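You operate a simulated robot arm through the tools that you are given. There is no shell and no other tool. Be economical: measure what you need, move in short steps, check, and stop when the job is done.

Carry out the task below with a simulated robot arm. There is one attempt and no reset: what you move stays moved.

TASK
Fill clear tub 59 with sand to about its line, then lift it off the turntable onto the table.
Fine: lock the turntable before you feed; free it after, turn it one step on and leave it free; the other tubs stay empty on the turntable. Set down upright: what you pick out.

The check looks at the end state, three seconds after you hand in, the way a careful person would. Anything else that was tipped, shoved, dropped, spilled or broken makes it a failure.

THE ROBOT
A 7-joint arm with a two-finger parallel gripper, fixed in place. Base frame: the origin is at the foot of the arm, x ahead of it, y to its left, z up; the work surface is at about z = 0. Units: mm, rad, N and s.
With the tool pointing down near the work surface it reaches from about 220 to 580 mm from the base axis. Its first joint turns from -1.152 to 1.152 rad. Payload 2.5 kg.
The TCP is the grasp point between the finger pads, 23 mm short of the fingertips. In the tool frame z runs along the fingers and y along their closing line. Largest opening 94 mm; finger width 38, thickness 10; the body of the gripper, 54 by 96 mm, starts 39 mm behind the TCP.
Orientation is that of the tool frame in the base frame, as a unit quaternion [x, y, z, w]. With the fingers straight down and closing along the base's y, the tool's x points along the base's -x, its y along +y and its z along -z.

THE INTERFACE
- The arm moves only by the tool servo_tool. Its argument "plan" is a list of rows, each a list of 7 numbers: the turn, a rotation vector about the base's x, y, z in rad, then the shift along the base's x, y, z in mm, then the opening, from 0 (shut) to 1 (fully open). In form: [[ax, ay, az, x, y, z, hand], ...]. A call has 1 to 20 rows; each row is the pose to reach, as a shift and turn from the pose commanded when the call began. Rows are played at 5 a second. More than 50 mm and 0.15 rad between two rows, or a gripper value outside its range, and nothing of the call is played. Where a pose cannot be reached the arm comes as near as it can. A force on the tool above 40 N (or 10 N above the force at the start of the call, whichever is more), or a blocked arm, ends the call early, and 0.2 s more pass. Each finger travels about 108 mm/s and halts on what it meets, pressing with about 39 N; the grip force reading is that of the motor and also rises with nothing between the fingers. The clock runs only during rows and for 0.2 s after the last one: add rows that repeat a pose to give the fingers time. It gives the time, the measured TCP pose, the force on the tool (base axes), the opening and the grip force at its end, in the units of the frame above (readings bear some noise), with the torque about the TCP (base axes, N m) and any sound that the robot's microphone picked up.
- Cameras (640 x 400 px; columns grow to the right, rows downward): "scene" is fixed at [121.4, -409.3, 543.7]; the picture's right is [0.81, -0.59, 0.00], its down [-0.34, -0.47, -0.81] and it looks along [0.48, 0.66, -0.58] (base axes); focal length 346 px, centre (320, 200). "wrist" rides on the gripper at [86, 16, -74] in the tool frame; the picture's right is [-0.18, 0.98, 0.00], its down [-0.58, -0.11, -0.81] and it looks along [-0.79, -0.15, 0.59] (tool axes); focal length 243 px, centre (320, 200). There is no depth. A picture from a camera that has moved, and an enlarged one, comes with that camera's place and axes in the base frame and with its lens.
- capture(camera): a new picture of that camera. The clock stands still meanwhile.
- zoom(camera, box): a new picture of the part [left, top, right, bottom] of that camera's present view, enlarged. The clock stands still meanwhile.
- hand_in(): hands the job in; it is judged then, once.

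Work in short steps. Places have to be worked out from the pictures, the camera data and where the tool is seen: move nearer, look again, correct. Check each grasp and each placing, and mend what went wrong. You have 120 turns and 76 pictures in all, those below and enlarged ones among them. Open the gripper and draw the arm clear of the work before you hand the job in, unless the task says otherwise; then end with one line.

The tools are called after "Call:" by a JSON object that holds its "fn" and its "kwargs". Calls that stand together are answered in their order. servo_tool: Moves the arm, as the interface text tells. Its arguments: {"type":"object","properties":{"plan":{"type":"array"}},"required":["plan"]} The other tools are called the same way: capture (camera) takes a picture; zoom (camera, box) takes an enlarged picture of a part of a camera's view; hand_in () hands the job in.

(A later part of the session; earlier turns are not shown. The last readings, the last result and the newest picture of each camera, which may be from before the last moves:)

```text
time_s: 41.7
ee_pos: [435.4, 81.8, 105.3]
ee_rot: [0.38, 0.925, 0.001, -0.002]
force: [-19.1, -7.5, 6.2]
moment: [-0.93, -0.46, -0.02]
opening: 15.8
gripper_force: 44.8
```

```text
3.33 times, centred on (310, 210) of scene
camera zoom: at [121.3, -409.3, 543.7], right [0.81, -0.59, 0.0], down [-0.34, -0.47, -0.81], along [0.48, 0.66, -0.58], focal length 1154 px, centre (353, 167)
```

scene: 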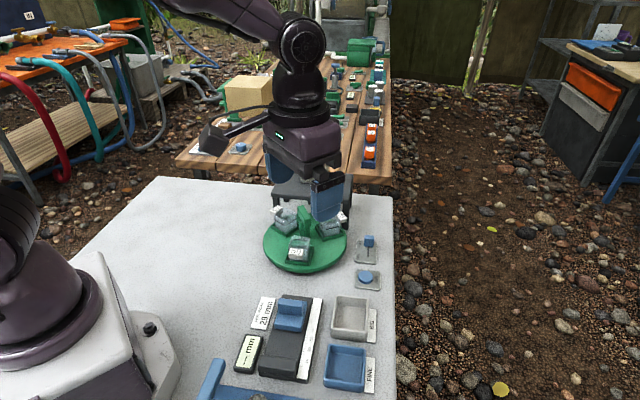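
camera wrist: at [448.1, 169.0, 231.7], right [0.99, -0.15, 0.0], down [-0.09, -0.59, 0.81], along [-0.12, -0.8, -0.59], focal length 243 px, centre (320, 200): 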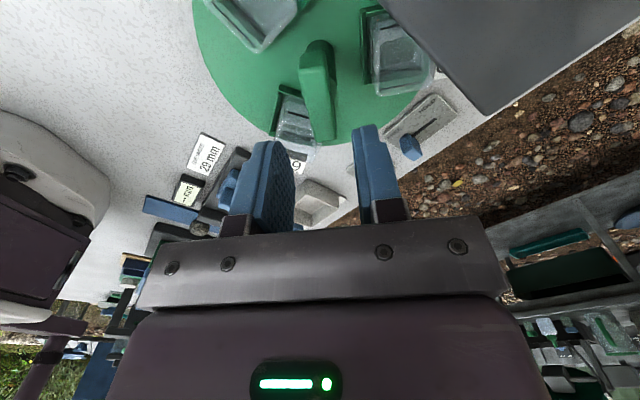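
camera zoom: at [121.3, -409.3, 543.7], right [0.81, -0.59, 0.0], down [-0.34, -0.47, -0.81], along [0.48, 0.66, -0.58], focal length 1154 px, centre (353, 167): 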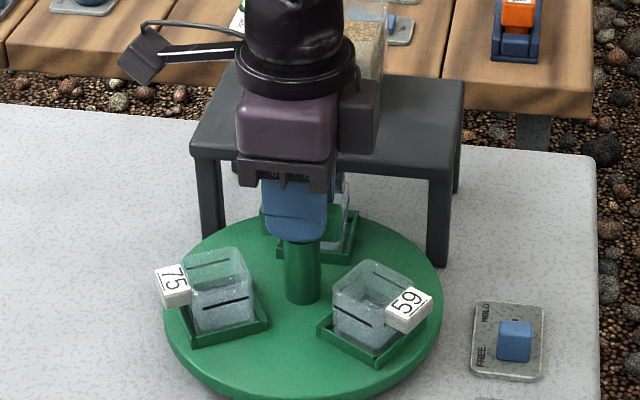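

Tub 62 is now under the spout, with no block. Relieve the side load and continue another 120° to bring 59 there.

Call:
{"fn": "servo_tool", "kwargs": {"plan": [[0, 0, 0.1, -1.5, -0.6, 0, 0.1], [0, 0, 0.2, -1.5, -0.6, 0, 0.1], [0, 0, 0.3, -1.5, -0.6, 0, 0.1], [0, 0, 0.4, -1.5, -0.6, 0, 0.1], [0, 0, 0.5, -1.3, -0.6, 0, 0.1], [0, 0, 0.6, -1, -0.6, 0, 0.1], [0, 0, 0.7, -0.8, -0.6, 0, 0.1], [0, 0, 0.8, -0.5, -0.6, 0, 0.1], [0, 0, 0.9, -0.5, -0.6, 0, 0.1], [0, 0, 1.0, -0.5, -0.6, 0, 0.1], [0, 0, 1.05, -0.5, -0.6, 0, 0.1]]}}

Call:
{"fn": "zoom", "kwargs": {"camera": "scene", "box": [250, 150, 370, 270]}}

```text
time_s: 44.1
ee_pos: [435.1, 80.6, 104.9]
ee_rot: [-0.135, 0.991, 0.001, -0.001]
force: [-7.1, -8.0, 4.3]
moment: [-0.16, -0.51, 0.0]
opening: 15.9
gripper_force: 45.5
```

```text
3.33 times, centred on (310, 210) of scene
camera zoom: at [121.3, -409.3, 543.7], right [0.81, -0.59, 0.0], down [-0.34, -0.47, -0.81], along [0.48, 0.66, -0.58], focal length 1154 px, centre (353, 167)
```

zoom: 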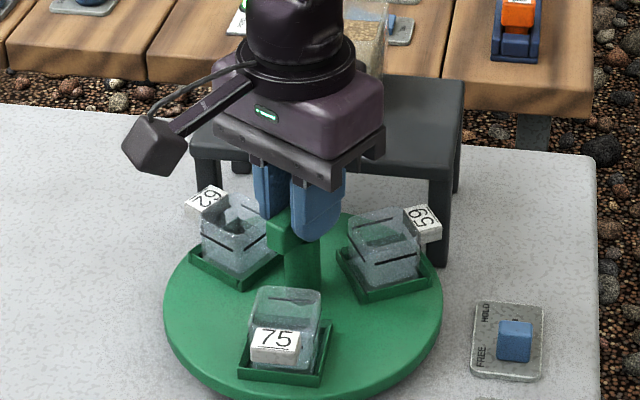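

59 is at -15° now. Turn the last 60°.

Call:
{"fn": "servo_tool", "kwargs": {"plan": [[0, 0, 0.1, -0.7, -0.6, 0, 0.1], [0, 0, 0.2, -0.7, -0.6, 0, 0.1], [0, 0, 0.3, -0.7, -0.6, 0, 0.1], [0, 0, 0.4, -0.5, -0.3, 0, 0.1], [0, 0, 0.5, -0.5, 0, 0, 0.1], [0, 0, 0.6, 0, 0, 0, 0.1], [0, 0, 0.7, 0, 0, 0, 0.1], [0, 0, 0.8, 0, 0, 0, 0.1], [0, 0, 0.9, 0, 0, 0, 0.1], [0, 0, 0.98, 0, 0, 0, 0.1], [0, 0, 1.037, 0, 0, 0, 0.1], [0, 0, 1.037, 0, 0, 0, 0.1]]}}

Call:
{"fn": "capture", "kwargs": {"camera": "wrist"}}

Call:
{"fn": "zoom", "kwargs": {"camera": "scene", "box": [250, 150, 370, 270]}}

```text
time_s: 46.7
ee_pos: [435.0, 80.7, 105.8]
ee_rot: [-0.608, 0.794, 0.001, -0.001]
force: [2.3, -1.6, 5.0]
moment: [-1.4, 0.2, 0.02]
opening: 15.5
gripper_force: 45.4
```

```text
36 pictures are left
camera wrist: at [397.4, 2.7, 181.9], right [-0.9, 0.43, 0.0], down [0.26, 0.53, 0.81], along [0.35, 0.73, -0.59], focal length 243 px, centre (320, 200)
```

wrist: 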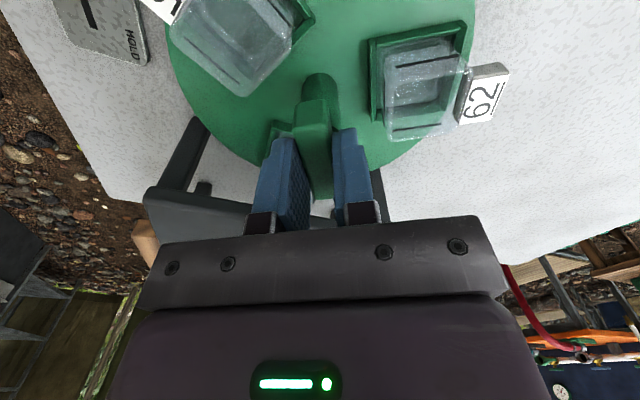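

```text
3.33 times, centred on (310, 210) of scene
camera zoom: at [121.3, -409.3, 543.7], right [0.81, -0.59, 0.0], down [-0.34, -0.47, -0.81], along [0.48, 0.66, -0.58], focal length 1154 px, centre (353, 167)
```

zoom: 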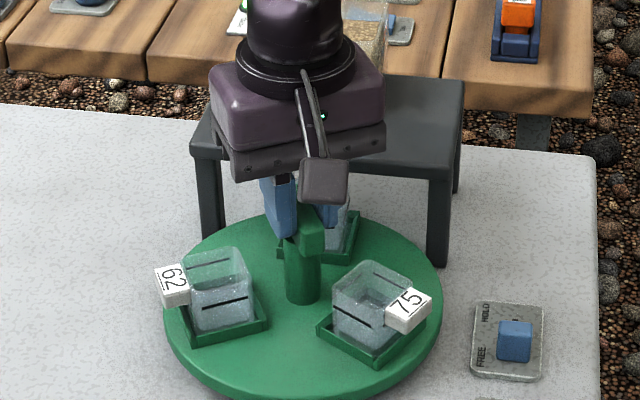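

59 is at the station. Release, rise and move above the lever (524, -31) with tool at 45°.

Call:
{"fn": "servo_tool", "kwargs": {"plan": [[0, 0, 0, 0, 0, 0, 0.3], [0, 0, 0, 0, 0, 0, 0.4], [0, 0, 0, 0, 0, 35, 0.4], [0, 0, 0, 0, 0, 65, 0.4], [0, 0, -0.13, 25, -30, 65, 0.5], [0, 0, -0.26, 50, -60, 65, 0.6], [0, 0, -0.39, 70, -90, 60, 0.6], [0, 0, -0.524, 89, -111.5, 45, 0.6], [0, 0, -0.524, 89, -111.5, 20, 0.6], [0, 0, -0.524, 89, -111.5, 20, 0.6]]}}

Call:
{"fn": "zoom", "kwargs": {"camera": "wrist", "box": [160, 0, 480, 200]}}

Call:
{"fn": "zoom", "kwargs": {"camera": "scene", "box": [270, 165, 350, 245]}}

```text
time_s: 48.9
ee_pos: [523.1, -29.3, 126.0]
ee_rot: [-0.38, 0.925, 0.0, -0.002]
force: [0.4, -0.1, -0.1]
moment: [-0.04, -0.01, 0.01]
opening: 56.5
gripper_force: 0.1
```

```text
2.00 times, centred on (320, 100) of wrist
camera zoom: at [451.5, -78.0, 201.5], right [-0.56, 0.83, 0.0], down [0.49, 0.33, 0.81], along [0.67, 0.45, -0.59], focal length 485 px, centre (320, 400)
```

zoom: 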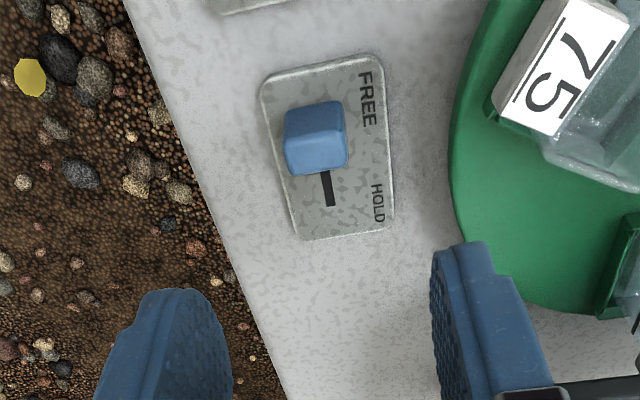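

```text
5.00 times, centred on (310, 205) of scene
camera zoom: at [121.4, -409.3, 543.7], right [0.81, -0.59, 0.0], down [-0.34, -0.47, -0.81], along [0.48, 0.66, -0.58], focal length 1731 px, centre (370, 175)
```

zoom: 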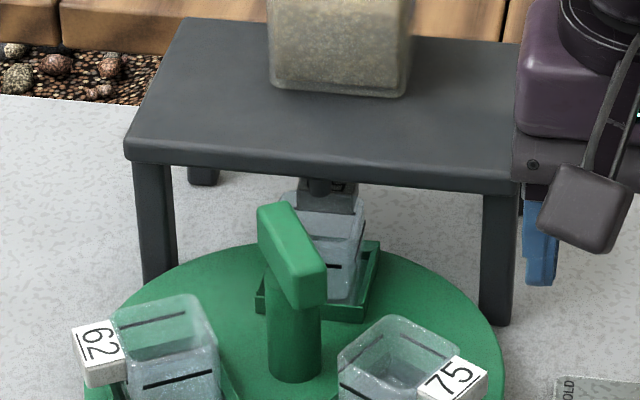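

59 sits under the spout. Now descend on the knob at (524, -31) and grip it.

Call:
{"fn": "servo_tool", "kwargs": {"plan": [[0, 0, 0, 1, -1.5, -40, 0.6], [0, 0, 0, 1, -1.5, -70, 0.6], [0, 0, 0, 1, -1.5, -89, 0.5], [0, 0, 0, 1, -1.5, -89, 0.3], [0, 0, 0, 1, -1.5, -89, 0.1], [0, 0, 0, 1, -1.5, -89, 0.1], [0, 0, 0, 1, -1.5, -89, 0.1]]}}

```text
time_s: 50.5
ee_pos: [524.9, -31.3, 35.2]
ee_rot: [-0.381, 0.925, 0.002, -0.002]
force: [-7.3, 7.0, 0.4]
moment: [-0.13, -0.13, 0.13]
opening: 21.1
gripper_force: 45.4
```

Gripped. Slide toward HOLD by about (24, 25), a bit beyond to reach the stop.

Call:
{"fn": "servo_tool", "kwargs": {"plan": [[0, 0, 0, 5, 6.5, 0, 0.1], [0, 0, 0, 10, 12, 0, 0.1], [0, 0, 0, 16, 18, 0, 0.1], [0, 0, 0, 21, 23, 0, 0.1], [0, 0, 0, 25, 27, 0, 0.1], [0, 0, 0, 27, 29, 0, 0.1]]}}

Call:
{"fn": "servo_tool", "kwargs": {"plan": [[0, 0, 0, 0, 0, 0, 0.4], [0, 0, 0, 0, 0, 0, 0.6], [0, 0, 0, 0, 0, 40, 0.6], [0, 0, 0, -20, -20, 70, 0.6], [0, 0, 0, -45, -45, 90, 0.4], [0, 0, 0, -70, -70, 100, 0.2]]}}

Call:
{"fn": "zoom", "kwargs": {"camera": "scene", "box": [280, 170, 400, 290]}}

```text
time_s: 51.9
ee_pos: [550.8, -5.0, 35.2]
ee_rot: [-0.38, 0.925, 0.002, -0.005]
force: [-21.2, -4.0, -3.5]
moment: [0.36, -0.49, 0.35]
opening: 20.7
gripper_force: 44.9
```

```text
time_s: 53.3
ee_pos: [482.9, -72.0, 137.1]
ee_rot: [-0.381, 0.925, 0.001, -0.002]
force: [0.6, -0.4, -0.3]
moment: [-0.03, 0.03, 0.02]
opening: 18.7
gripper_force: 0.1
```

```text
3.33 times, centred on (340, 230) of scene
camera zoom: at [121.4, -409.3, 543.7], right [0.81, -0.59, 0.0], down [-0.34, -0.47, -0.81], along [0.48, 0.66, -0.58], focal length 1154 px, centre (253, 100)
```

zoom: 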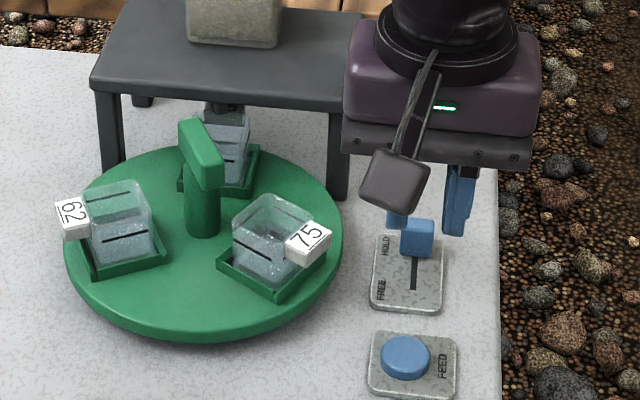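

Locked. Now over the FEED button at about (474, -75) with closed fingers, lowering to tips z≈30, then look.

Call:
{"fn": "servo_tool", "kwargs": {"plan": [[0, 0, 0, -9, -3, 0, 0], [0, 0, 0, -9, -3, -40, 0], [0, 0, 0, -9, -3, -80, 0], [0, 0, 0, -9, -3, -80, 0]]}}

Call:
{"fn": "capture", "kwargs": {"camera": "wrist"}}

Call:
{"fn": "zoom", "kwargs": {"camera": "scene", "box": [320, 220, 420, 300]}}

```text
time_s: 54.3
ee_pos: [473.9, -76.5, 56.9]
ee_rot: [-0.381, 0.924, 0.0, -0.001]
force: [-0.5, 0.5, 0.0]
moment: [0.03, 0.04, -0.01]
opening: 0.0
gripper_force: 38.8
```

```text
31 pictures are left
camera wrist: at [401.5, -124.6, 132.5], right [-0.56, 0.83, 0.0], down [0.49, 0.33, 0.81], along [0.67, 0.45, -0.59], focal length 243 px, centre (320, 200)
```

wrist: 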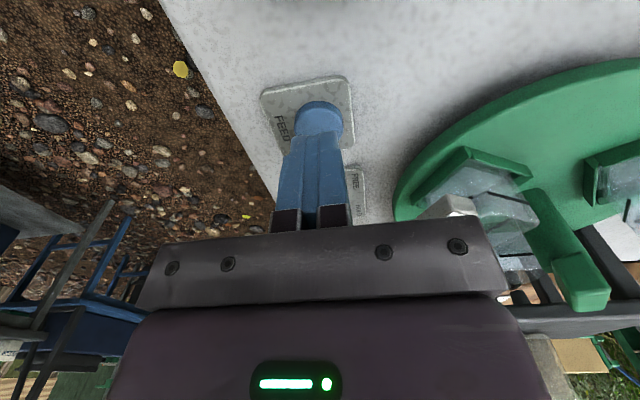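

```text
5.00 times, centred on (370, 260) of scene
camera zoom: at [121.4, -409.3, 543.7], right [0.81, -0.59, 0.0], down [-0.34, -0.47, -0.81], along [0.48, 0.66, -0.58], focal length 1731 px, centre (70, -100)
```

zoom: 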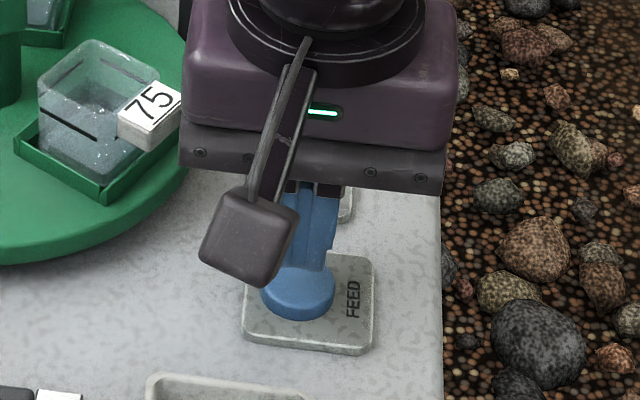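

Fingers are over the button, slightly beyond centre. Adjust by (-2,-4) and descend carefully to near contact.

Call:
{"fn": "servo_tool", "kwargs": {"plan": [[0, 0, 0, -2, -4, -6, 0], [0, 0, 0, -2, -4, -10, 0], [0, 0, 0, -2, -4, -13, 0]]}}

```text
time_s: 55.1
ee_pos: [470.1, -79.1, 43.8]
ee_rot: [-0.381, 0.925, 0.001, -0.001]
force: [-0.8, -0.7, -0.5]
moment: [0.05, 0.01, 0.01]
opening: 0.0
gripper_force: 39.1
```

No contact yet at tip z≈21. Press a short stroke and back off.

Call:
{"fn": "servo_tool", "kwargs": {"plan": [[0, 0, 0, 0, 0, -3, 0], [0, 0, 0, 0, 0, -6, 0], [0, 0, 0, 0, 0, 0, 0]]}}

Call:
{"fn": "zoom", "kwargs": {"camera": "scene", "box": [270, 165, 350, 245]}}

```text
time_s: 55.9
ee_pos: [470.4, -79.5, 42.6]
ee_rot: [-0.381, 0.925, 0.001, -0.001]
force: [-0.2, 0.2, 0.3]
moment: [0.0, 0.03, 0.01]
opening: 0.0
gripper_force: 39.3
```

```text
5.00 times, centred on (310, 205) of scene
camera zoom: at [121.4, -409.3, 543.7], right [0.81, -0.59, 0.0], down [-0.34, -0.47, -0.81], along [0.48, 0.66, -0.58], focal length 1731 px, centre (370, 175)
```

zoom: 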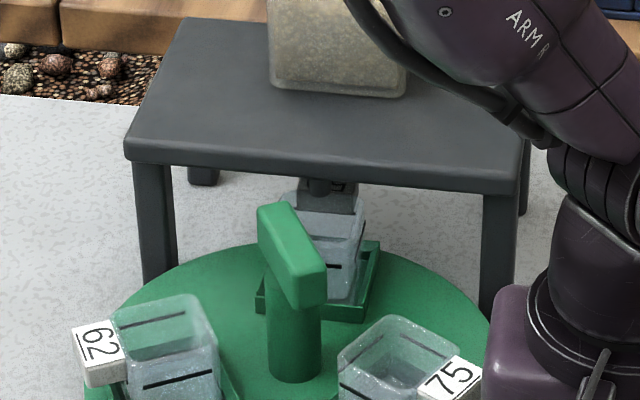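

No sand visible. I'll stop at a slightly pressed depth and read the force.

Call:
{"fn": "servo_tool", "kwargs": {"plan": [[0, 0, 0, 0, 0, -4, 0]]}}

```text
time_s: 56.3
ee_pos: [471.6, -79.4, 40.2]
ee_rot: [-0.381, 0.925, 0.0, -0.001]
force: [0.1, 0.8, 1.4]
moment: [0.0, 0.03, -0.03]
opening: 0.1
gripper_force: 39.4
```

Call:
{"fn": "servo_tool", "kwargs": {"plan": [[0, 0, 0, 0, 0, -3, 0]]}}

```text
time_s: 56.7
ee_pos: [470.4, -79.9, 37.1]
ee_rot: [-0.381, 0.925, 0.001, -0.001]
force: [0.4, -0.7, -0.5]
moment: [-0.02, 0.0, 0.02]
opening: 0.0
gripper_force: 39.2
```

Still no contact at tip z≈14; continue down in small steps.

Call:
{"fn": "servo_tool", "kwargs": {"plan": [[0, 0, 0, 0, 0, -3, 0]]}}

Call:
{"fn": "zoom", "kwargs": {"camera": "scene", "box": [340, 240, 400, 300]}}

```text
time_s: 57.1
ee_pos: [470.6, -79.2, 34.2]
ee_rot: [-0.381, 0.924, 0.001, -0.002]
force: [-0.5, 0.3, 1.4]
moment: [0.03, 0.0, 0.0]
opening: 0.0
gripper_force: 38.5
heard: click
```

```text
6.67 times, centred on (370, 270) of scene
camera zoom: at [121.4, -409.3, 543.7], right [0.81, -0.59, 0.0], down [-0.34, -0.47, -0.81], along [0.48, 0.66, -0.58], focal length 2308 px, centre (-13, -267)
```

zoom: 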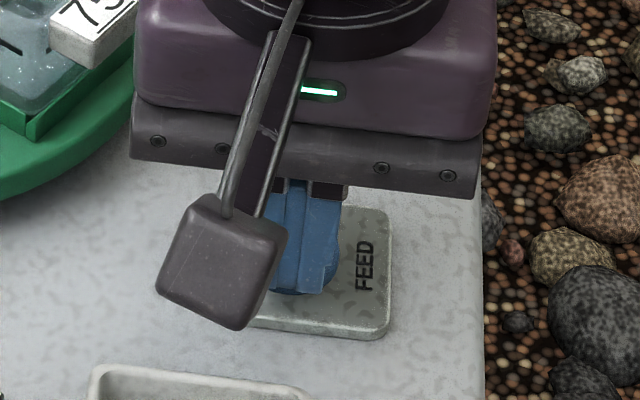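

Click heard: the button is pressed. Release at once and look at the tub.

Call:
{"fn": "servo_tool", "kwargs": {"plan": [[0, 0, 0, 0, 0, 8, 0], [0, 0, 0, 0, 0, 8, 0]]}}

Call:
{"fn": "zoom", "kwargs": {"camera": "scene", "box": [290, 185, 340, 235]}}

```text
time_s: 57.7
ee_pos: [470.2, -79.2, 42.1]
ee_rot: [-0.382, 0.924, 0.001, -0.001]
force: [1.0, 0.2, 0.4]
moment: [0.03, 0.02, -0.01]
opening: 0.0
gripper_force: 39.6
```

```text
8.00 times, centred on (315, 210) of scene
camera zoom: at [121.4, -409.3, 543.7], right [0.81, -0.59, 0.0], down [-0.34, -0.47, -0.81], along [0.48, 0.66, -0.58], focal length 2769 px, centre (360, 120)
```

zoom: 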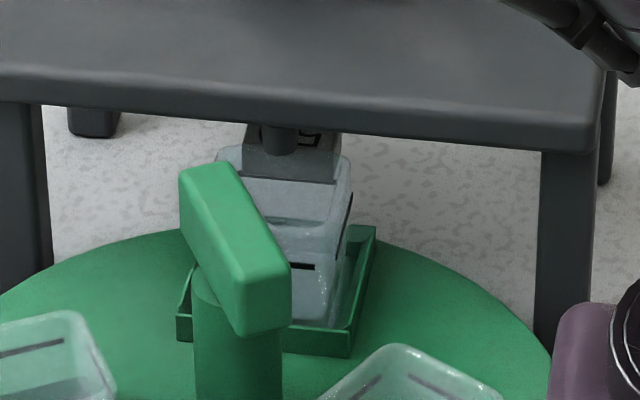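

No sand yet visible. Press again, holding about half a second, while listening.

Call:
{"fn": "servo_tool", "kwargs": {"plan": [[0, 0, 0, 0, 0, -5, 0], [0, 0, 0, 0, 0, -9, 0], [0, 0, 0, 0, 0, -9, 0], [0, 0, 0, 0, 0, -9, 0], [0, 0, 0, 0, 0, -2, 0], [0, 0, 0, 0, 0, 0, 0]]}}

Call:
{"fn": "zoom", "kwargs": {"camera": "scene", "box": [290, 185, 340, 235]}}

```text
time_s: 59.1
ee_pos: [470.8, -79.9, 42.0]
ee_rot: [-0.381, 0.924, 0.001, -0.001]
force: [-0.8, 0.1, -0.9]
moment: [-0.02, 0.02, 0.02]
opening: 0.0
gripper_force: 39.5
heard: click
```

```text
8.00 times, centred on (315, 210) of scene
camera zoom: at [121.4, -409.3, 543.7], right [0.81, -0.59, 0.0], down [-0.34, -0.47, -0.81], along [0.48, 0.66, -0.58], focal length 2769 px, centre (360, 120)
```

zoom: 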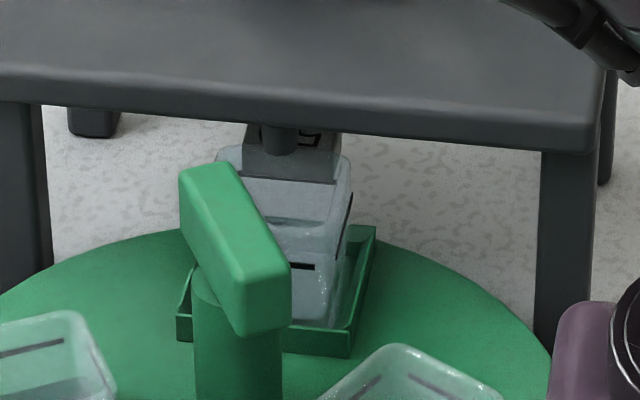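

Clicked but still no sand visible. Try a longer hold of about 1.5 s.

Call:
{"fn": "servo_tool", "kwargs": {"plan": [[0, 0, 0, 0, 0, -5, 0], [0, 0, 0, 0, 0, -10, 0], [0, 0, 0, 0, 0, -10, 0], [0, 0, 0, 0, 0, -10, 0], [0, 0, 0, 0, 0, -10, 0], [0, 0, 0, 0, 0, -10, 0], [0, 0, 0, 0, 0, -10, 0], [0, 0, 0, 0, 0, -10, 0]]}}

Call:
{"fn": "zoom", "kwargs": {"camera": "scene", "box": [290, 185, 340, 235]}}

```text
time_s: 60.9
ee_pos: [471.3, -79.5, 32.7]
ee_rot: [-0.382, 0.924, 0.0, -0.001]
force: [-2.1, -1.1, 5.0]
moment: [-0.01, -0.01, 0.01]
opening: 0.0
gripper_force: 39.4
heard: click
```

```text
8.00 times, centred on (315, 210) of scene
camera zoom: at [121.3, -409.3, 543.7], right [0.81, -0.59, 0.0], down [-0.34, -0.47, -0.81], along [0.48, 0.66, -0.58], focal length 2769 px, centre (360, 120)
```

zoom: 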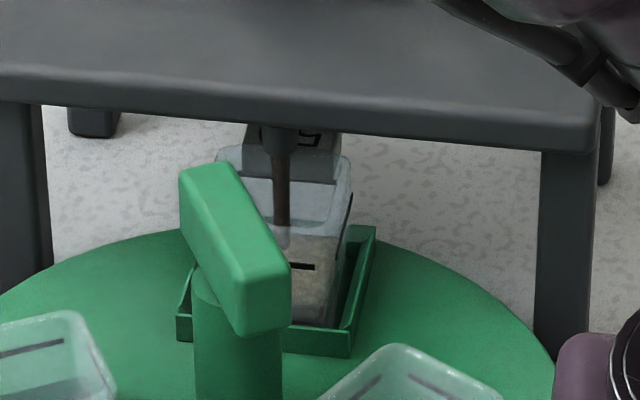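

Sand is flowing fast and is near the line. Release right now.

Call:
{"fn": "servo_tool", "kwargs": {"plan": [[0, 0, 0, 0, 0, 12, 0]]}}

Call:
{"fn": "zoom", "kwargs": {"camera": "scene", "box": [290, 185, 340, 235]}}

```text
time_s: 61.3
ee_pos: [469.5, -80.3, 43.7]
ee_rot: [-0.38, 0.925, 0.002, -0.001]
force: [-0.7, -0.5, -0.2]
moment: [0.01, -0.01, 0.0]
opening: 0.0
gripper_force: 39.1
```

```text
8.00 times, centred on (315, 210) of scene
camera zoom: at [121.4, -409.3, 543.7], right [0.81, -0.59, 0.0], down [-0.34, -0.47, -0.81], along [0.48, 0.66, -0.58], focal length 2769 px, centre (360, 120)
```

zoom: 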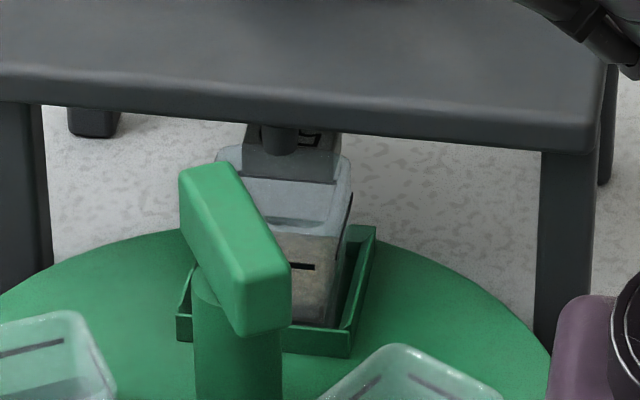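

Flow stopped on release. To judge the level I'll bring the wrist camera to look down into tub 59 from above the turntable.

Call:
{"fn": "servo_tool", "kwargs": {"plan": [[0, 0, 0, 0, 0, 40, 0.3], [0, 0, 0, 0, 0, 80, 0.6], [0, 0, 0, 0, 10, 118, 0.8], [0, 0, 0.13, 0, 40, 118, 1], [0, 0, 0.26, 0, 70, 118, 1], [0, 0, 0.39, 0, 100, 118, 1], [0, 0, 0.52, 0, 130, 118, 1], [0, 0, 0.65, 0, 150, 118, 1], [0, 0, 0.785, 0, 160, 118, 1], [0, 0, 0.785, 0, 160, 118, 1]]}}

Call:
{"fn": "zoom", "kwargs": {"camera": "wrist", "box": [220, 50, 420, 220]}}

```text
time_s: 63.5
ee_pos: [471.0, 80.5, 162.6]
ee_rot: [-0.706, 0.708, 0.001, -0.002]
force: [0.0, -0.5, -0.3]
moment: [0.01, 0.02, 0.02]
opening: 93.7
gripper_force: 0.1
```

```text
2.35 times, centred on (320, 135) of wrist
camera zoom: at [455.6, -4.9, 237.5], right [-0.98, 0.19, 0.0], down [0.11, 0.58, 0.81], along [0.15, 0.79, -0.59], focal length 571 px, centre (320, 353)
```

zoom: 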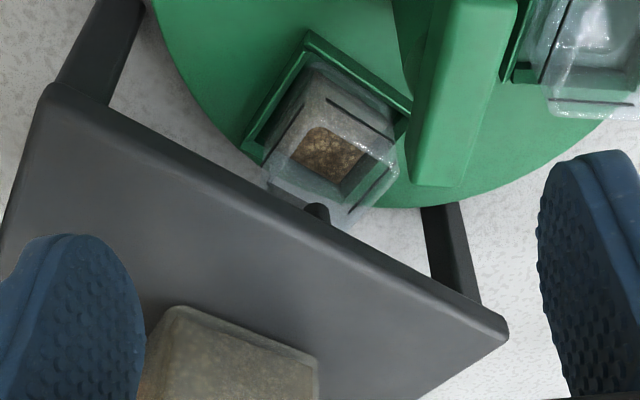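

Zoom in tighter on the tub.

Call:
{"fn": "zoom", "kwargs": {"camera": "wrist", "box": [295, 65, 355, 125]}}

```text
6.67 times, centred on (325, 95) of wrist
camera zoom: at [455.6, -4.9, 237.5], right [-0.98, 0.19, 0.0], down [0.11, 0.58, 0.81], along [0.15, 0.79, -0.59], focal length 1618 px, centre (287, 900)
```

zoom: 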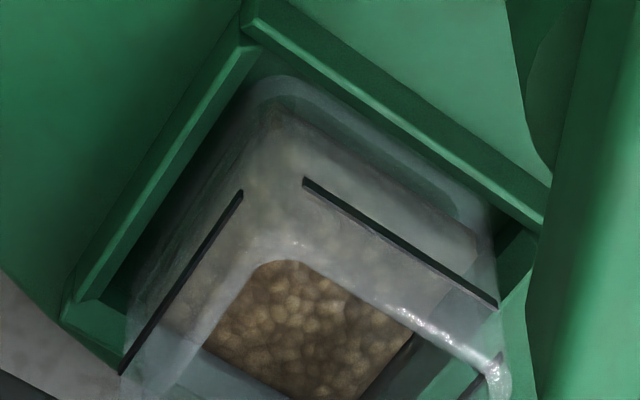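

Geometry from both views puts the line at z≈55 and the sand surface at about z≈38–42, so more is needed. Go back over the button.

Call:
{"fn": "servo_tool", "kwargs": {"plan": [[0, 0, -0.13, 0, -20, 0, 0.5], [0, 0, -0.26, 0, -50, 0, 0], [0, 0, -0.39, 0, -80, 0, 0], [0, 0, -0.52, 0, -110, 0, 0], [0, 0, -0.65, 0, -140, 0, 0], [0, 0, -0.785, 0, -160, -20, 0], [0, 0, -0.785, 0, -160, -60, 0], [0, 0, -0.785, 0, -160, -100, 0], [0, 0, -0.785, 0, -160, -120, 0], [0, 0, -0.785, 0, -160, -120, 0]]}}

Call:
{"fn": "servo_tool", "kwargs": {"plan": [[0, 0, 0, 0, 0, -5, 0], [0, 0, 0, 0, 0, -10, 0], [0, 0, 0, 0, 0, -10, 0], [0, 0, 0, 0, 0, -10, 0], [0, 0, 0, 0, 0, -10, 0]]}}

Call:
{"fn": "zoom", "kwargs": {"camera": "scene", "box": [290, 185, 340, 235]}}

```text
time_s: 65.7
ee_pos: [470.9, -79.5, 41.6]
ee_rot: [-0.381, 0.925, 0.001, -0.001]
force: [-0.2, 0.0, -0.3]
moment: [0.03, 0.0, 0.01]
opening: 0.0
gripper_force: 39.3
```

```text
time_s: 66.9
ee_pos: [470.8, -79.7, 31.6]
ee_rot: [-0.381, 0.925, 0.001, -0.001]
force: [-2.2, 2.6, 8.2]
moment: [0.09, 0.0, 0.03]
opening: 0.0
gripper_force: 39.5
heard: click
```

```text
8.00 times, centred on (315, 210) of scene
camera zoom: at [121.3, -409.3, 543.7], right [0.81, -0.59, 0.0], down [-0.34, -0.47, -0.81], along [0.48, 0.66, -0.58], focal length 2769 px, centre (360, 120)
```

zoom: 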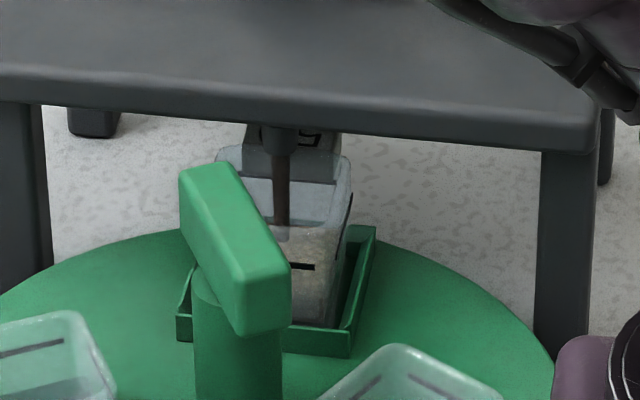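

Flowing; the surface has risen slightly. Hold a bit longer.

Call:
{"fn": "servo_tool", "kwargs": {"plan": [[0, 0, 0, 0, 0, 0, 0], [0, 0, 0, 0, 0, 0, 0]]}}

Call:
{"fn": "zoom", "kwargs": {"camera": "scene", "box": [290, 185, 340, 235]}}

```text
time_s: 67.5
ee_pos: [470.9, -80.0, 32.7]
ee_rot: [-0.381, 0.924, 0.001, -0.001]
force: [-1.0, 2.4, 7.7]
moment: [0.11, -0.01, 0.02]
opening: 0.0
gripper_force: 39.0
```

```text
8.00 times, centred on (315, 210) of scene
camera zoom: at [121.3, -409.3, 543.7], right [0.81, -0.59, 0.0], down [-0.34, -0.47, -0.81], along [0.48, 0.66, -0.58], focal length 2769 px, centre (360, 120)
```

zoom: 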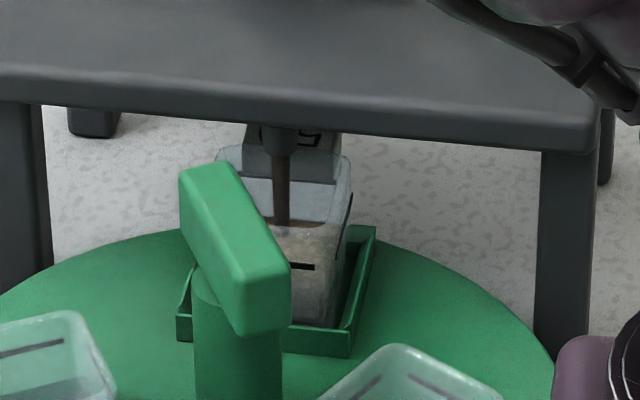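

Rising about 3–4 mm per 0.6 s. By geometry the back edge should reach row ≈198 in this zoom; hold another 0.6 s.

Call:
{"fn": "servo_tool", "kwargs": {"plan": [[0, 0, 0, 0, 0, 0, 0], [0, 0, 0, 0, 0, 0, 0]]}}

Call:
{"fn": "zoom", "kwargs": {"camera": "scene", "box": [300, 190, 330, 230]}}

```text
time_s: 68.1
ee_pos: [470.5, -79.8, 31.4]
ee_rot: [-0.381, 0.925, 0.0, -0.001]
force: [0.6, 2.9, 7.1]
moment: [0.08, -0.03, 0.0]
opening: 0.0
gripper_force: 39.0
```

```text
10.00 times, centred on (315, 210) of scene
camera zoom: at [121.3, -409.3, 543.7], right [0.81, -0.59, 0.0], down [-0.34, -0.47, -0.81], along [0.48, 0.66, -0.58], focal length 3462 px, centre (370, 100)
```

zoom: 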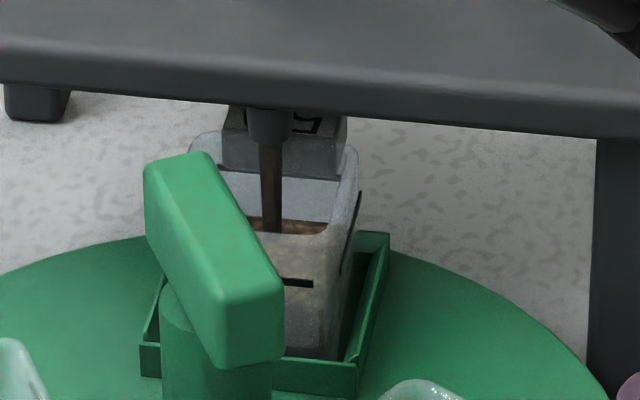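

Still below target. Hold another 0.6 s and look again.

Call:
{"fn": "servo_tool", "kwargs": {"plan": [[0, 0, 0, 0, 0, 0, 0], [0, 0, 0, 0, 0, 0, 0]]}}

Call:
{"fn": "zoom", "kwargs": {"camera": "scene", "box": [300, 190, 330, 230]}}

```text
time_s: 68.7
ee_pos: [470.5, -80.1, 31.6]
ee_rot: [-0.381, 0.924, 0.001, -0.001]
force: [0.5, 1.1, 6.7]
moment: [0.06, -0.04, 0.01]
opening: 0.0
gripper_force: 39.5
```

```text
10.00 times, centred on (315, 210) of scene
camera zoom: at [121.3, -409.3, 543.7], right [0.81, -0.59, 0.0], down [-0.34, -0.47, -0.81], along [0.48, 0.66, -0.58], focal length 3462 px, centre (370, 100)
```

zoom: 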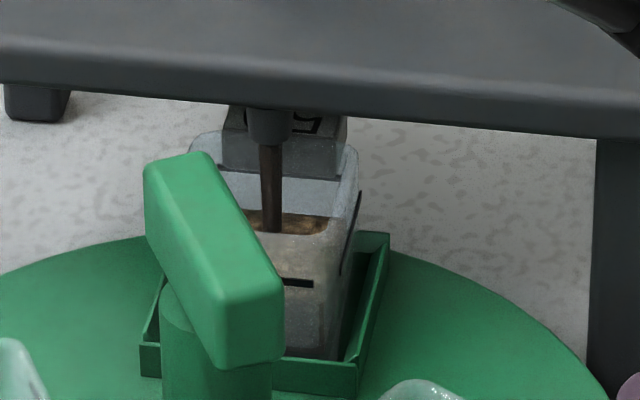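

Surface back edge at row 212; the tub's back line appears near row 178–180, so about 6–7 mm remain. Hold 1.0 s more.

Call:
{"fn": "servo_tool", "kwargs": {"plan": [[0, 0, 0, 0, 0, 0, 0], [0, 0, 0, 0, 0, 0, 0], [0, 0, 0, 0, 0, 0, 0], [0, 0, 0, 0, 0, 0, 0]]}}

Call:
{"fn": "zoom", "kwargs": {"camera": "scene", "box": [300, 190, 330, 230]}}

```text
time_s: 69.7
ee_pos: [471.3, -80.2, 30.2]
ee_rot: [-0.381, 0.925, 0.001, -0.002]
force: [1.9, 1.5, 6.4]
moment: [0.11, -0.08, -0.03]
opening: 0.2
gripper_force: 39.0
```

```text
10.00 times, centred on (315, 210) of scene
camera zoom: at [121.3, -409.3, 543.7], right [0.81, -0.59, 0.0], down [-0.34, -0.47, -0.81], along [0.48, 0.66, -0.58], focal length 3462 px, centre (370, 100)
```

zoom: 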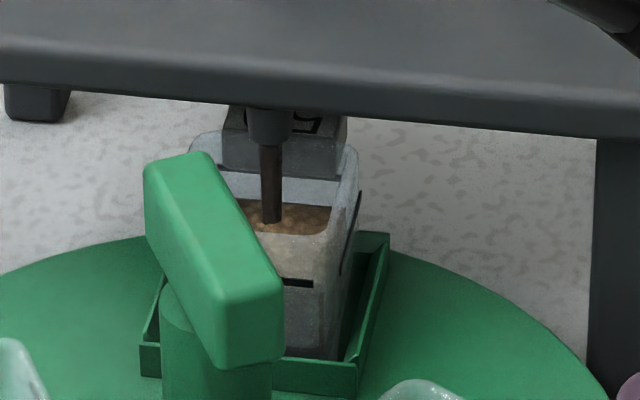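

Back edge ~203; about 4 mm remains. Hold ~0.8 s more, then release.

Call:
{"fn": "servo_tool", "kwargs": {"plan": [[0, 0, 0, 0, 0, 0, 0], [0, 0, 0, 0, 0, 0, 0], [0, 0, 0, 0, 0, 0, 0], [0, 0, 0, 0, 0, 0, 0], [0, 0, 0, 0, 0, 12, 0], [0, 0, 0, 0, 0, 12, 0]]}}

Call:
{"fn": "zoom", "kwargs": {"camera": "scene", "box": [307, 200, 327, 225]}}

```text
time_s: 71.1
ee_pos: [469.9, -80.1, 43.6]
ee_rot: [-0.381, 0.925, 0.002, -0.002]
force: [0.5, 0.0, -1.0]
moment: [-0.03, -0.03, 0.01]
opening: 0.0
gripper_force: 38.8
```

```text
16.00 times, centred on (317, 212) of scene
camera zoom: at [121.4, -409.3, 543.7], right [0.81, -0.59, 0.0], down [-0.34, -0.47, -0.81], along [0.48, 0.66, -0.58], focal length 5538 px, centre (368, 0)
```

zoom: 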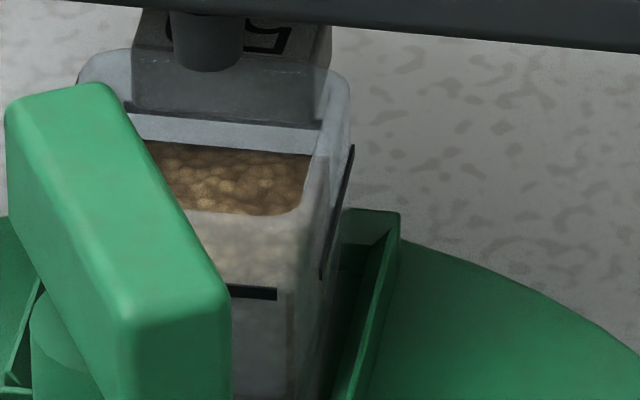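

The sand's front edge now coincides with the line and its back edge with the side line's rear end: filled to the line. Next, free the lever: rise and go to the knob at (549, -6).

Call:
{"fn": "servo_tool", "kwargs": {"plan": [[0, 0, 0, 0, 0, 40, 0.3], [0, 0, 0, 20, 20, 70, 0.5], [0, 0, 0, 45, 45, 70, 0.6], [0, 0, 0, 70, 68, 70, 0.6], [0, 0, 0, 79, 75, 60, 0.6], [0, 0, 0, 79, 75, 30, 0.6], [0, 0, 0, 79, 75, -8, 0.6], [0, 0, 0, 79, 75, -8, 0.3], [0, 0, 0, 79, 75, -8, 0.1], [0, 0, 0, 79, 75, -8, 0.1], [0, 0, 0, 79, 75, -8, 0.1]]}}

```text
time_s: 73.5
ee_pos: [549.3, -6.2, 35.7]
ee_rot: [-0.381, 0.924, 0.0, -0.001]
force: [0.3, -0.7, -1.9]
moment: [-0.07, -0.28, 0.17]
opening: 21.1
gripper_force: 45.2
```

Gripped cleanly. Slide to FREE, release, rise.

Call:
{"fn": "servo_tool", "kwargs": {"plan": [[0, 0, 0, -5, -5, 0, 0.1], [0, 0, 0, -10, -10, 0, 0.1], [0, 0, 0, -15, -15, 0, 0.1], [0, 0, 0, -20, -20, 0, 0.1], [0, 0, 0, -25, -25, 0, 0.1], [0, 0, 0, -27, -27.5, 0, 0.1], [0, 0, 0, -28, -28.5, 0, 0.1]]}}

Call:
{"fn": "servo_tool", "kwargs": {"plan": [[0, 0, 0, 1, 1, 0, 0.4], [0, 0, 0, 1, 1, 0, 0.6], [0, 0, 0, 1, 1, 40, 0.6], [0, 0, 0, 1, 1, 85, 0.6], [0, 0, 0, 1, 1, 130, 0.5]]}}

Call:
{"fn": "zoom", "kwargs": {"camera": "scene", "box": [270, 165, 400, 295]}}

```text
time_s: 75.1
ee_pos: [523.7, -31.1, 35.6]
ee_rot: [-0.382, 0.924, 0.002, 0.0]
force: [19.5, 11.6, -15.1]
moment: [-0.45, 0.14, 0.12]
opening: 21.2
gripper_force: 45.2
```

```text
time_s: 76.3
ee_pos: [522.7, -33.9, 165.2]
ee_rot: [-0.38, 0.925, 0.0, -0.001]
force: [0.0, 0.3, 0.9]
moment: [0.01, 0.03, 0.03]
opening: 47.1
gripper_force: 0.0
```

```text
3.08 times, centred on (335, 230) of scene
camera zoom: at [121.4, -409.3, 543.7], right [0.81, -0.59, 0.0], down [-0.34, -0.47, -0.81], along [0.48, 0.66, -0.58], focal length 1065 px, centre (274, 108)
```

zoom: 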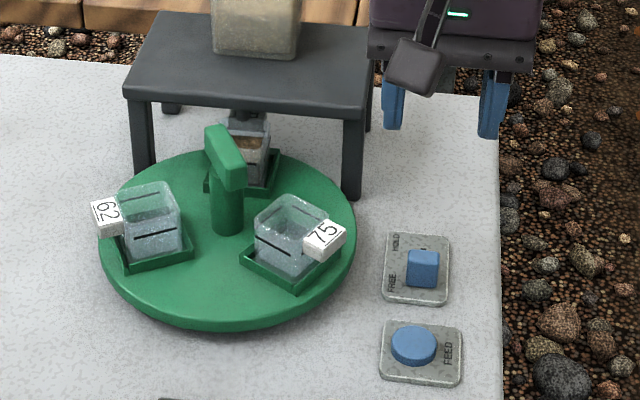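

FREE again. Next step: counter-clockwise is the permitted direction ("on"); I'll go above the handle with the tool at -105° to allow a full 120° turn.

Call:
{"fn": "servo_tool", "kwargs": {"plan": [[0, 0, -0.145, -10, 13, 0, 0.36], [0, 0, -0.29, -20, 26, 0, 0.36], [0, 0, -0.435, -30, 39, 0, 0.36], [0, 0, -0.58, -40, 52, 0, 0.36], [0, 0, -0.725, -50, 65, 0, 0.36], [0, 0, -0.87, -60, 78, 0, 0.36], [0, 0, -1.015, -70, 91, 0, 0.36], [0, 0, -1.16, -80, 104, 0, 0.36], [0, 0, -1.305, -87, 114, 0, 0.36], [0, 0, -1.45, -87, 114, 0, 0.36], [0, 0, -1.595, -87, 114, 0, 0.36], [0, 0, -1.74, -87, 114, 0, 0.36], [0, 0, -1.885, -87, 114, 0, 0.36], [0, 0, -2.03, -87, 114, 0, 0.36], [0, 0, -2.175, -87, 114, 0, 0.36], [0, 0, -2.32, -87, 114, 0, 0.36], [0, 0, -2.465, -87, 114, 0, 0.36], [0, 0, -2.618, -87, 114, 0, 0.36]]}}

Call:
{"fn": "capture", "kwargs": {"camera": "wrist"}}

```text
refused: row 18 steps farther than a row can; nothing moved
```

```text
14 pictures are left
camera wrist: at [450.8, -81.5, 241.9], right [-0.56, 0.83, 0.0], down [0.49, 0.33, 0.8], along [0.66, 0.45, -0.59], focal length 243 px, centre (320, 200)
```

wrist: 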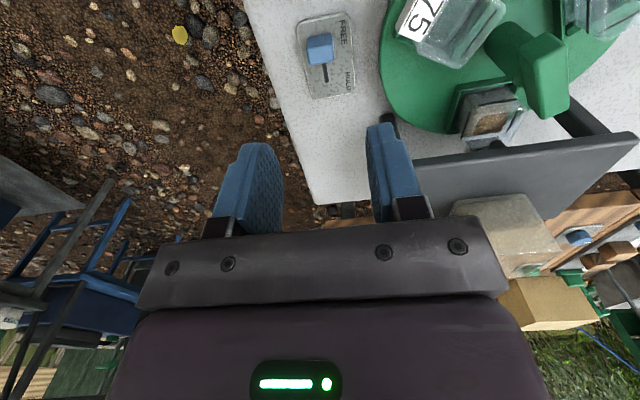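

One row was too large; resend with finer last step.

Call:
{"fn": "servo_tool", "kwargs": {"plan": [[0, 0, -0.145, -10, 13, 0, 0.36], [0, 0, -0.29, -20, 26, 0, 0.36], [0, 0, -0.435, -30, 39, 0, 0.36], [0, 0, -0.58, -40, 52, 0, 0.36], [0, 0, -0.725, -50, 65, 0, 0.36], [0, 0, -0.87, -60, 78, 0, 0.36], [0, 0, -1.015, -70, 91, 0, 0.36], [0, 0, -1.16, -80, 104, 0, 0.36], [0, 0, -1.305, -87, 114, 0, 0.36], [0, 0, -1.45, -87, 114, 0, 0.36], [0, 0, -1.595, -87, 114, 0, 0.36], [0, 0, -1.74, -87, 114, 0, 0.36], [0, 0, -1.885, -87, 114, 0, 0.36], [0, 0, -2.03, -87, 114, 0, 0.36], [0, 0, -2.175, -87, 114, 0, 0.36], [0, 0, -2.32, -87, 114, 0, 0.36], [0, 0, -2.465, -87, 114, 0, 0.36], [0, 0, -2.61, -87, 114, 0, 0.36], [0, 0, -2.61, -87, 114, 0, 0.36]]}}

Call:
{"fn": "capture", "kwargs": {"camera": "wrist"}}

```text
time_s: 80.3
ee_pos: [435.6, 82.1, 164.9]
ee_rot: [0.793, 0.609, 0.001, 0.0]
force: [-0.1, 0.1, 1.0]
moment: [0.0, 0.04, -0.04]
opening: 33.7
gripper_force: 0.1
```

```text
13 pictures are left
camera wrist: at [473.8, 162.1, 241.8], right [0.9, -0.43, 0.0], down [-0.26, -0.53, 0.81], along [-0.35, -0.73, -0.59], focal length 243 px, centre (320, 200)
```

wrist: 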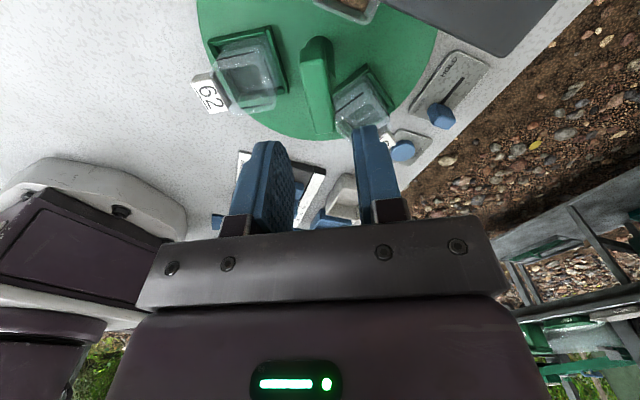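

Aligned with the bar. Descend and grip.

Call:
{"fn": "servo_tool", "kwargs": {"plan": [[0, 0, 0, 0.4, -1.2, -30, 0.36], [0, 0, 0, 0.4, -1.2, -60, 0.36], [0, 0, 0, 0.4, -1.2, -60, 0.36], [0, 0, 0, 0.4, -1.2, -60, 0.2], [0, 0, 0, 0.4, -1.2, -60, 0.1], [0, 0, 0, 0.4, -1.2, -60, 0.1], [0, 0, 0, 0.4, -1.2, -60, 0.1]]}}

```text
time_s: 81.9
ee_pos: [434.3, 81.6, 105.3]
ee_rot: [0.791, 0.611, -0.001, -0.002]
force: [-17.8, 2.4, 5.5]
moment: [0.41, 0.04, -0.01]
opening: 15.7
gripper_force: 44.9
```

Gripped at 15.7 mm. Turn counter-clockwise 60°, gently.

Call:
{"fn": "servo_tool", "kwargs": {"plan": [[0, 0, 0.03, -1.2, 0, 0, 0.1], [0, 0, 0.08, -1.2, 0, 0, 0.1], [0, 0, 0.15, -1, 0, 0, 0.1], [0, 0, 0.22, -1, 0, 0, 0.1], [0, 0, 0.29, -0.8, 0, 0, 0.1], [0, 0, 0.36, -0.5, 0, 0, 0.1], [0, 0, 0.43, -0.5, 0, 0, 0.1], [0, 0, 0.5, -0.3, 0, 0, 0.1], [0, 0, 0.57, 0, 0, 0, 0.1], [0, 0, 0.64, 0, 0, 0, 0.1], [0, 0, 0.71, 0, 0, 0, 0.1], [0, 0, 0.78, 0, 0, 0, 0.1], [0, 0, 0.85, 0, 0, 0, 0.1], [0, 0, 0.92, 0, 0, 0, 0.1], [0, 0, 0.99, 0, 0, 0, 0.1], [0, 0, 1.03, 0, 0, 0, 0.1], [0, 0, 1.047, 0, 0, 0, 0.1]]}}

Call:
{"fn": "servo_tool", "kwargs": {"plan": [[0, 0, 0.03, 0, 0, 0, 0.1], [0, 0, 0.08, 0, 0, 0, 0.1], [0, 0, 0.15, 0, 0, 0, 0.1], [0, 0, 0.22, 0, 0, 0, 0.1], [0, 0, 0.29, 0, 0, 0, 0.1], [0, 0, 0.36, 0, 0, 0, 0.1]]}}

Call:
{"fn": "zoom", "kwargs": {"camera": "scene", "box": [250, 150, 370, 270]}}

```text
time_s: 84.4
ee_pos: [434.0, 84.7, 105.3]
ee_rot: [0.533, 0.846, 0.003, -0.008]
force: [-4.6, 4.3, -0.1]
moment: [0.22, -0.67, -2.08]
opening: 41.8
gripper_force: 44.6
stopped in row 12: the force on the tool passed its limit at 41 N (the readings are from after the stop); the commanded pose is now the measured one
```

```text
time_s: 85.3
ee_pos: [430.6, 87.5, 104.8]
ee_rot: [0.45, 0.893, 0.001, -0.013]
force: [-3.8, 2.3, 0.8]
moment: [0.2, -0.65, -1.93]
opening: 46.8
gripper_force: 42.3
stopped in row 4: the force on the tool passed its limit at 45 N (the readings are from after the stop); the commanded pose is now the measured one
```

```text
3.33 times, centred on (310, 210) of scene
camera zoom: at [121.4, -409.3, 543.7], right [0.81, -0.59, 0.0], down [-0.34, -0.47, -0.81], along [0.48, 0.66, -0.58], focal length 1154 px, centre (353, 167)
```

zoom: 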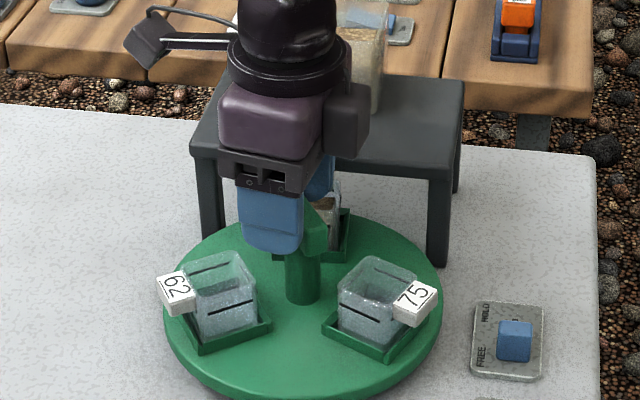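

It is blocked counter-clockwise here too (end of travel), so the one step must be clockwise. Release carefully, rise, re-level.

Call:
{"fn": "servo_tool", "kwargs": {"plan": [[0, 0, 0, 0, 0, 0, 0.6], [0, 0, 0, 0, 0, 0, 0.7], [0, 0, 0, 0, 0, 25, 0.7], [-0.0135, -0.0223, 0, 2, -3, 50, 0.5], [-0.0135, -0.0223, 0, 5.2, -6.7, 60, 0.36]]}}

Call:
{"fn": "servo_tool", "kwargs": {"plan": [[0, 0, 0.14, 0, 0, 0, 0.36], [0, 0, 0.28, 0, 0, 0, 0.36], [0, 0, 0.42, 0, 0, 0, 0.36], [0, 0, 0.56, 0, 0, 0, 0.36], [0, 0, 0.7, 0, 0, 0, 0.36], [0, 0, 0.84, 0, 0, 0, 0.36], [0, 0, 0.98, 0, 0, 0, 0.36], [0, 0, 1.12, 0, 0, 0, 0.36], [0, 0, 1.26, 0, 0, 0, 0.36], [0, 0, 1.4, 0, 0, 0, 0.36], [0, 0, 1.54, 0, 0, 0, 0.36], [0, 0, 1.68, 0, 0, 0, 0.36], [0, 0, 1.82, 0, 0, 0, 0.36], [0, 0, 1.96, 0, 0, 0, 0.36], [0, 0, 2.1, 0, 0, 0, 0.36], [0, 0, 2.243, 0, 0, 0, 0.36], [0, 0, 2.243, 0, 0, 0, 0.36]]}}

Call:
{"fn": "capture", "kwargs": {"camera": "wrist"}}

```text
time_s: 86.5
ee_pos: [435.8, 81.3, 164.0]
ee_rot: [0.446, 0.895, 0.001, -0.001]
force: [0.9, -0.7, 0.6]
moment: [0.02, 0.01, -0.01]
opening: 33.9
gripper_force: 0.1
```

```text
time_s: 90.1
ee_pos: [435.4, 81.4, 165.3]
ee_rot: [-0.614, 0.79, 0.0, 0.0]
force: [0.2, -0.8, -0.4]
moment: [0.0, 0.01, -0.01]
opening: 33.8
gripper_force: 0.0
```

```text
11 pictures are left
camera wrist: at [399.4, 2.4, 241.0], right [-0.91, 0.42, 0.0], down [0.25, 0.54, 0.81], along [0.34, 0.73, -0.59], focal length 243 px, centre (320, 200)
```

wrist: 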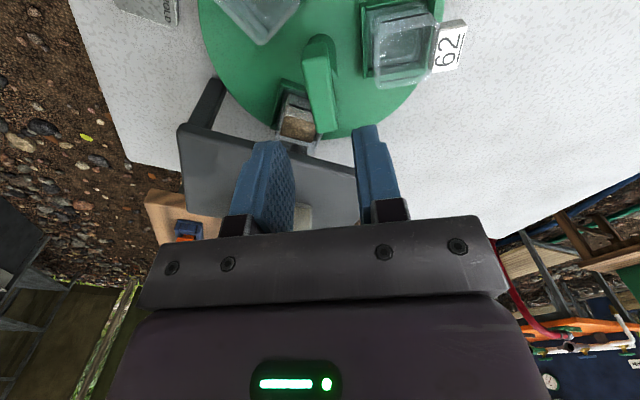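

Bar is aligned; sand undisturbed. Descend and grip.

Call:
{"fn": "servo_tool", "kwargs": {"plan": [[0, 0, 0, 0.5, -0.5, -30, 0.36], [0, 0, 0, 0.5, -0.5, -60, 0.36], [0, 0, 0, 0.5, -0.5, -60, 0.36], [0, 0, 0, 0.5, -0.5, -60, 0.2], [0, 0, 0, 0.5, -0.5, -60, 0.1], [0, 0, 0, 0.5, -0.5, -60, 0.1], [0, 0, 0, 0.5, -0.5, -60, 0.1]]}}

Call:
{"fn": "servo_tool", "kwargs": {"plan": [[0, 0, -0.03, 0, 0, 0, 0.1], [0, 0, -0.08, 0, 0, 0, 0.1], [0, 0, -0.14, 0, 0, 0, 0.1], [0, 0, -0.21, 0, 0, 0, 0.1], [0, 0, -0.28, 0, 0, 0, 0.1], [0, 0, -0.35, 0, 0, 0, 0.1]]}}

```text
time_s: 91.7
ee_pos: [435.2, 81.6, 104.2]
ee_rot: [-0.613, 0.79, 0.002, -0.003]
force: [-18.6, 2.4, 2.9]
moment: [-0.43, -0.02, 0.0]
opening: 15.8
gripper_force: 45.4
```

```text
time_s: 93.1
ee_pos: [434.6, 81.5, 105.1]
ee_rot: [-0.466, 0.885, 0.002, -0.003]
force: [-26.9, 6.6, 4.1]
moment: [0.89, -0.52, -0.02]
opening: 15.8
gripper_force: 45.1
```

Turning freely. Relieve the side force and continue clockwise.

Call:
{"fn": "servo_tool", "kwargs": {"plan": [[0, 0, -0.03, -1.5, 0.5, 0, 0.1], [0, 0, -0.09, -2, 0.5, 0, 0.1], [0, 0, -0.16, -2, 0.5, 0, 0.1], [0, 0, -0.23, -2, 0.5, 0, 0.1], [0, 0, -0.3, -2, 0.5, 0, 0.1], [0, 0, -0.37, -2, 0.5, 0, 0.1], [0, 0, -0.44, -2, 0.5, 0, 0.1], [0, 0, -0.51, -2, 0.5, 0, 0.1], [0, 0, -0.58, -2, 0.5, 0, 0.1], [0, 0, -0.65, -2, 0.5, 0, 0.1], [0, 0, -0.72, -2, 0.5, 0, 0.1], [0, 0, -0.79, -2, 0.5, 0, 0.1]]}}

```text
time_s: 95.4
ee_pos: [436.3, 82.8, 105.2]
ee_rot: [-0.156, 0.988, 0.0, 0.001]
force: [3.2, 1.6, -3.3]
moment: [-0.24, 0.64, -0.03]
opening: 15.7
gripper_force: 45.1
stopped in row 11: the force on the tool passed its limit at 41 N (the readings are from after the stop); the commanded pose is now the measured one
```

Only side load built up. Continue the remaining 63° with an eccentricity correction.

Call:
{"fn": "servo_tool", "kwargs": {"plan": [[0, 0, -0.03, 0.1, 0, 0, 0.1], [0, 0, -0.1, 0.3, -0.1, 0, 0.1], [0, 0, -0.17, 0.5, -0.2, 0, 0.1], [0, 0, -0.24, 0.7, -0.3, 0, 0.1], [0, 0, -0.31, 0.9, -0.4, 0, 0.1], [0, 0, -0.38, 1, -0.5, 0, 0.1], [0, 0, -0.45, 1.2, -0.6, 0, 0.1], [0, 0, -0.52, 1.3, -0.7, 0, 0.1], [0, 0, -0.59, 1.4, -0.8, 0, 0.1], [0, 0, -0.66, 1.5, -0.9, 0, 0.1]]}}

Call:
{"fn": "servo_tool", "kwargs": {"plan": [[0, 0, -0.07, 0.1, -0.1, 0, 0.1], [0, 0, -0.14, 0.2, -0.2, 0, 0.1], [0, 0, -0.21, 0.2, -0.3, 0, 0.1], [0, 0, -0.28, 0.3, -0.4, 0, 0.1], [0, 0, -0.35, 0.3, -0.5, 0, 0.1], [0, 0, -0.4, 0.3, -0.6, 0, 0.1], [0, 0, -0.435, 0.3, -0.6, 0, 0.1], [0, 0, -0.435, 0.3, -0.6, 0, 0.1]]}}

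Call:
{"fn": "zoom", "kwargs": {"camera": "scene", "box": [250, 150, 370, 270]}}

```text
time_s: 97.6
ee_pos: [434.2, 81.7, 104.8]
ee_rot: [0.173, 0.985, 0.0, -0.001]
force: [-27.5, 6.7, 12.7]
moment: [-0.16, -0.64, 0.01]
opening: 15.9
gripper_force: 44.8
```

```text
time_s: 99.4
ee_pos: [436.1, 80.1, 104.5]
ee_rot: [0.383, 0.924, -0.001, -0.002]
force: [-18.7, 10.2, 4.3]
moment: [1.23, 0.94, -0.01]
opening: 16.0
gripper_force: 44.7
```

```text
3.33 times, centred on (310, 210) of scene
camera zoom: at [121.4, -409.3, 543.7], right [0.81, -0.59, 0.0], down [-0.34, -0.47, -0.81], along [0.48, 0.66, -0.58], focal length 1154 px, centre (353, 167)
```

zoom: 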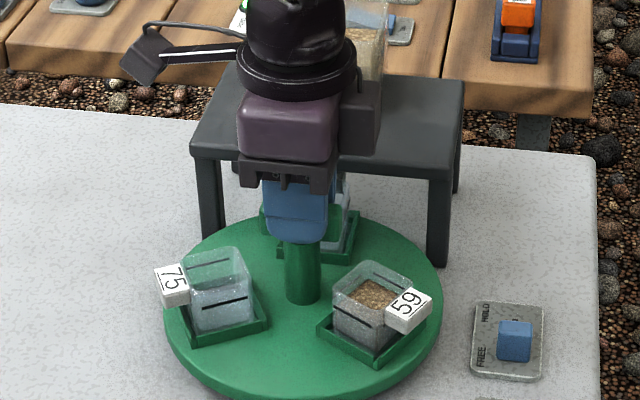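

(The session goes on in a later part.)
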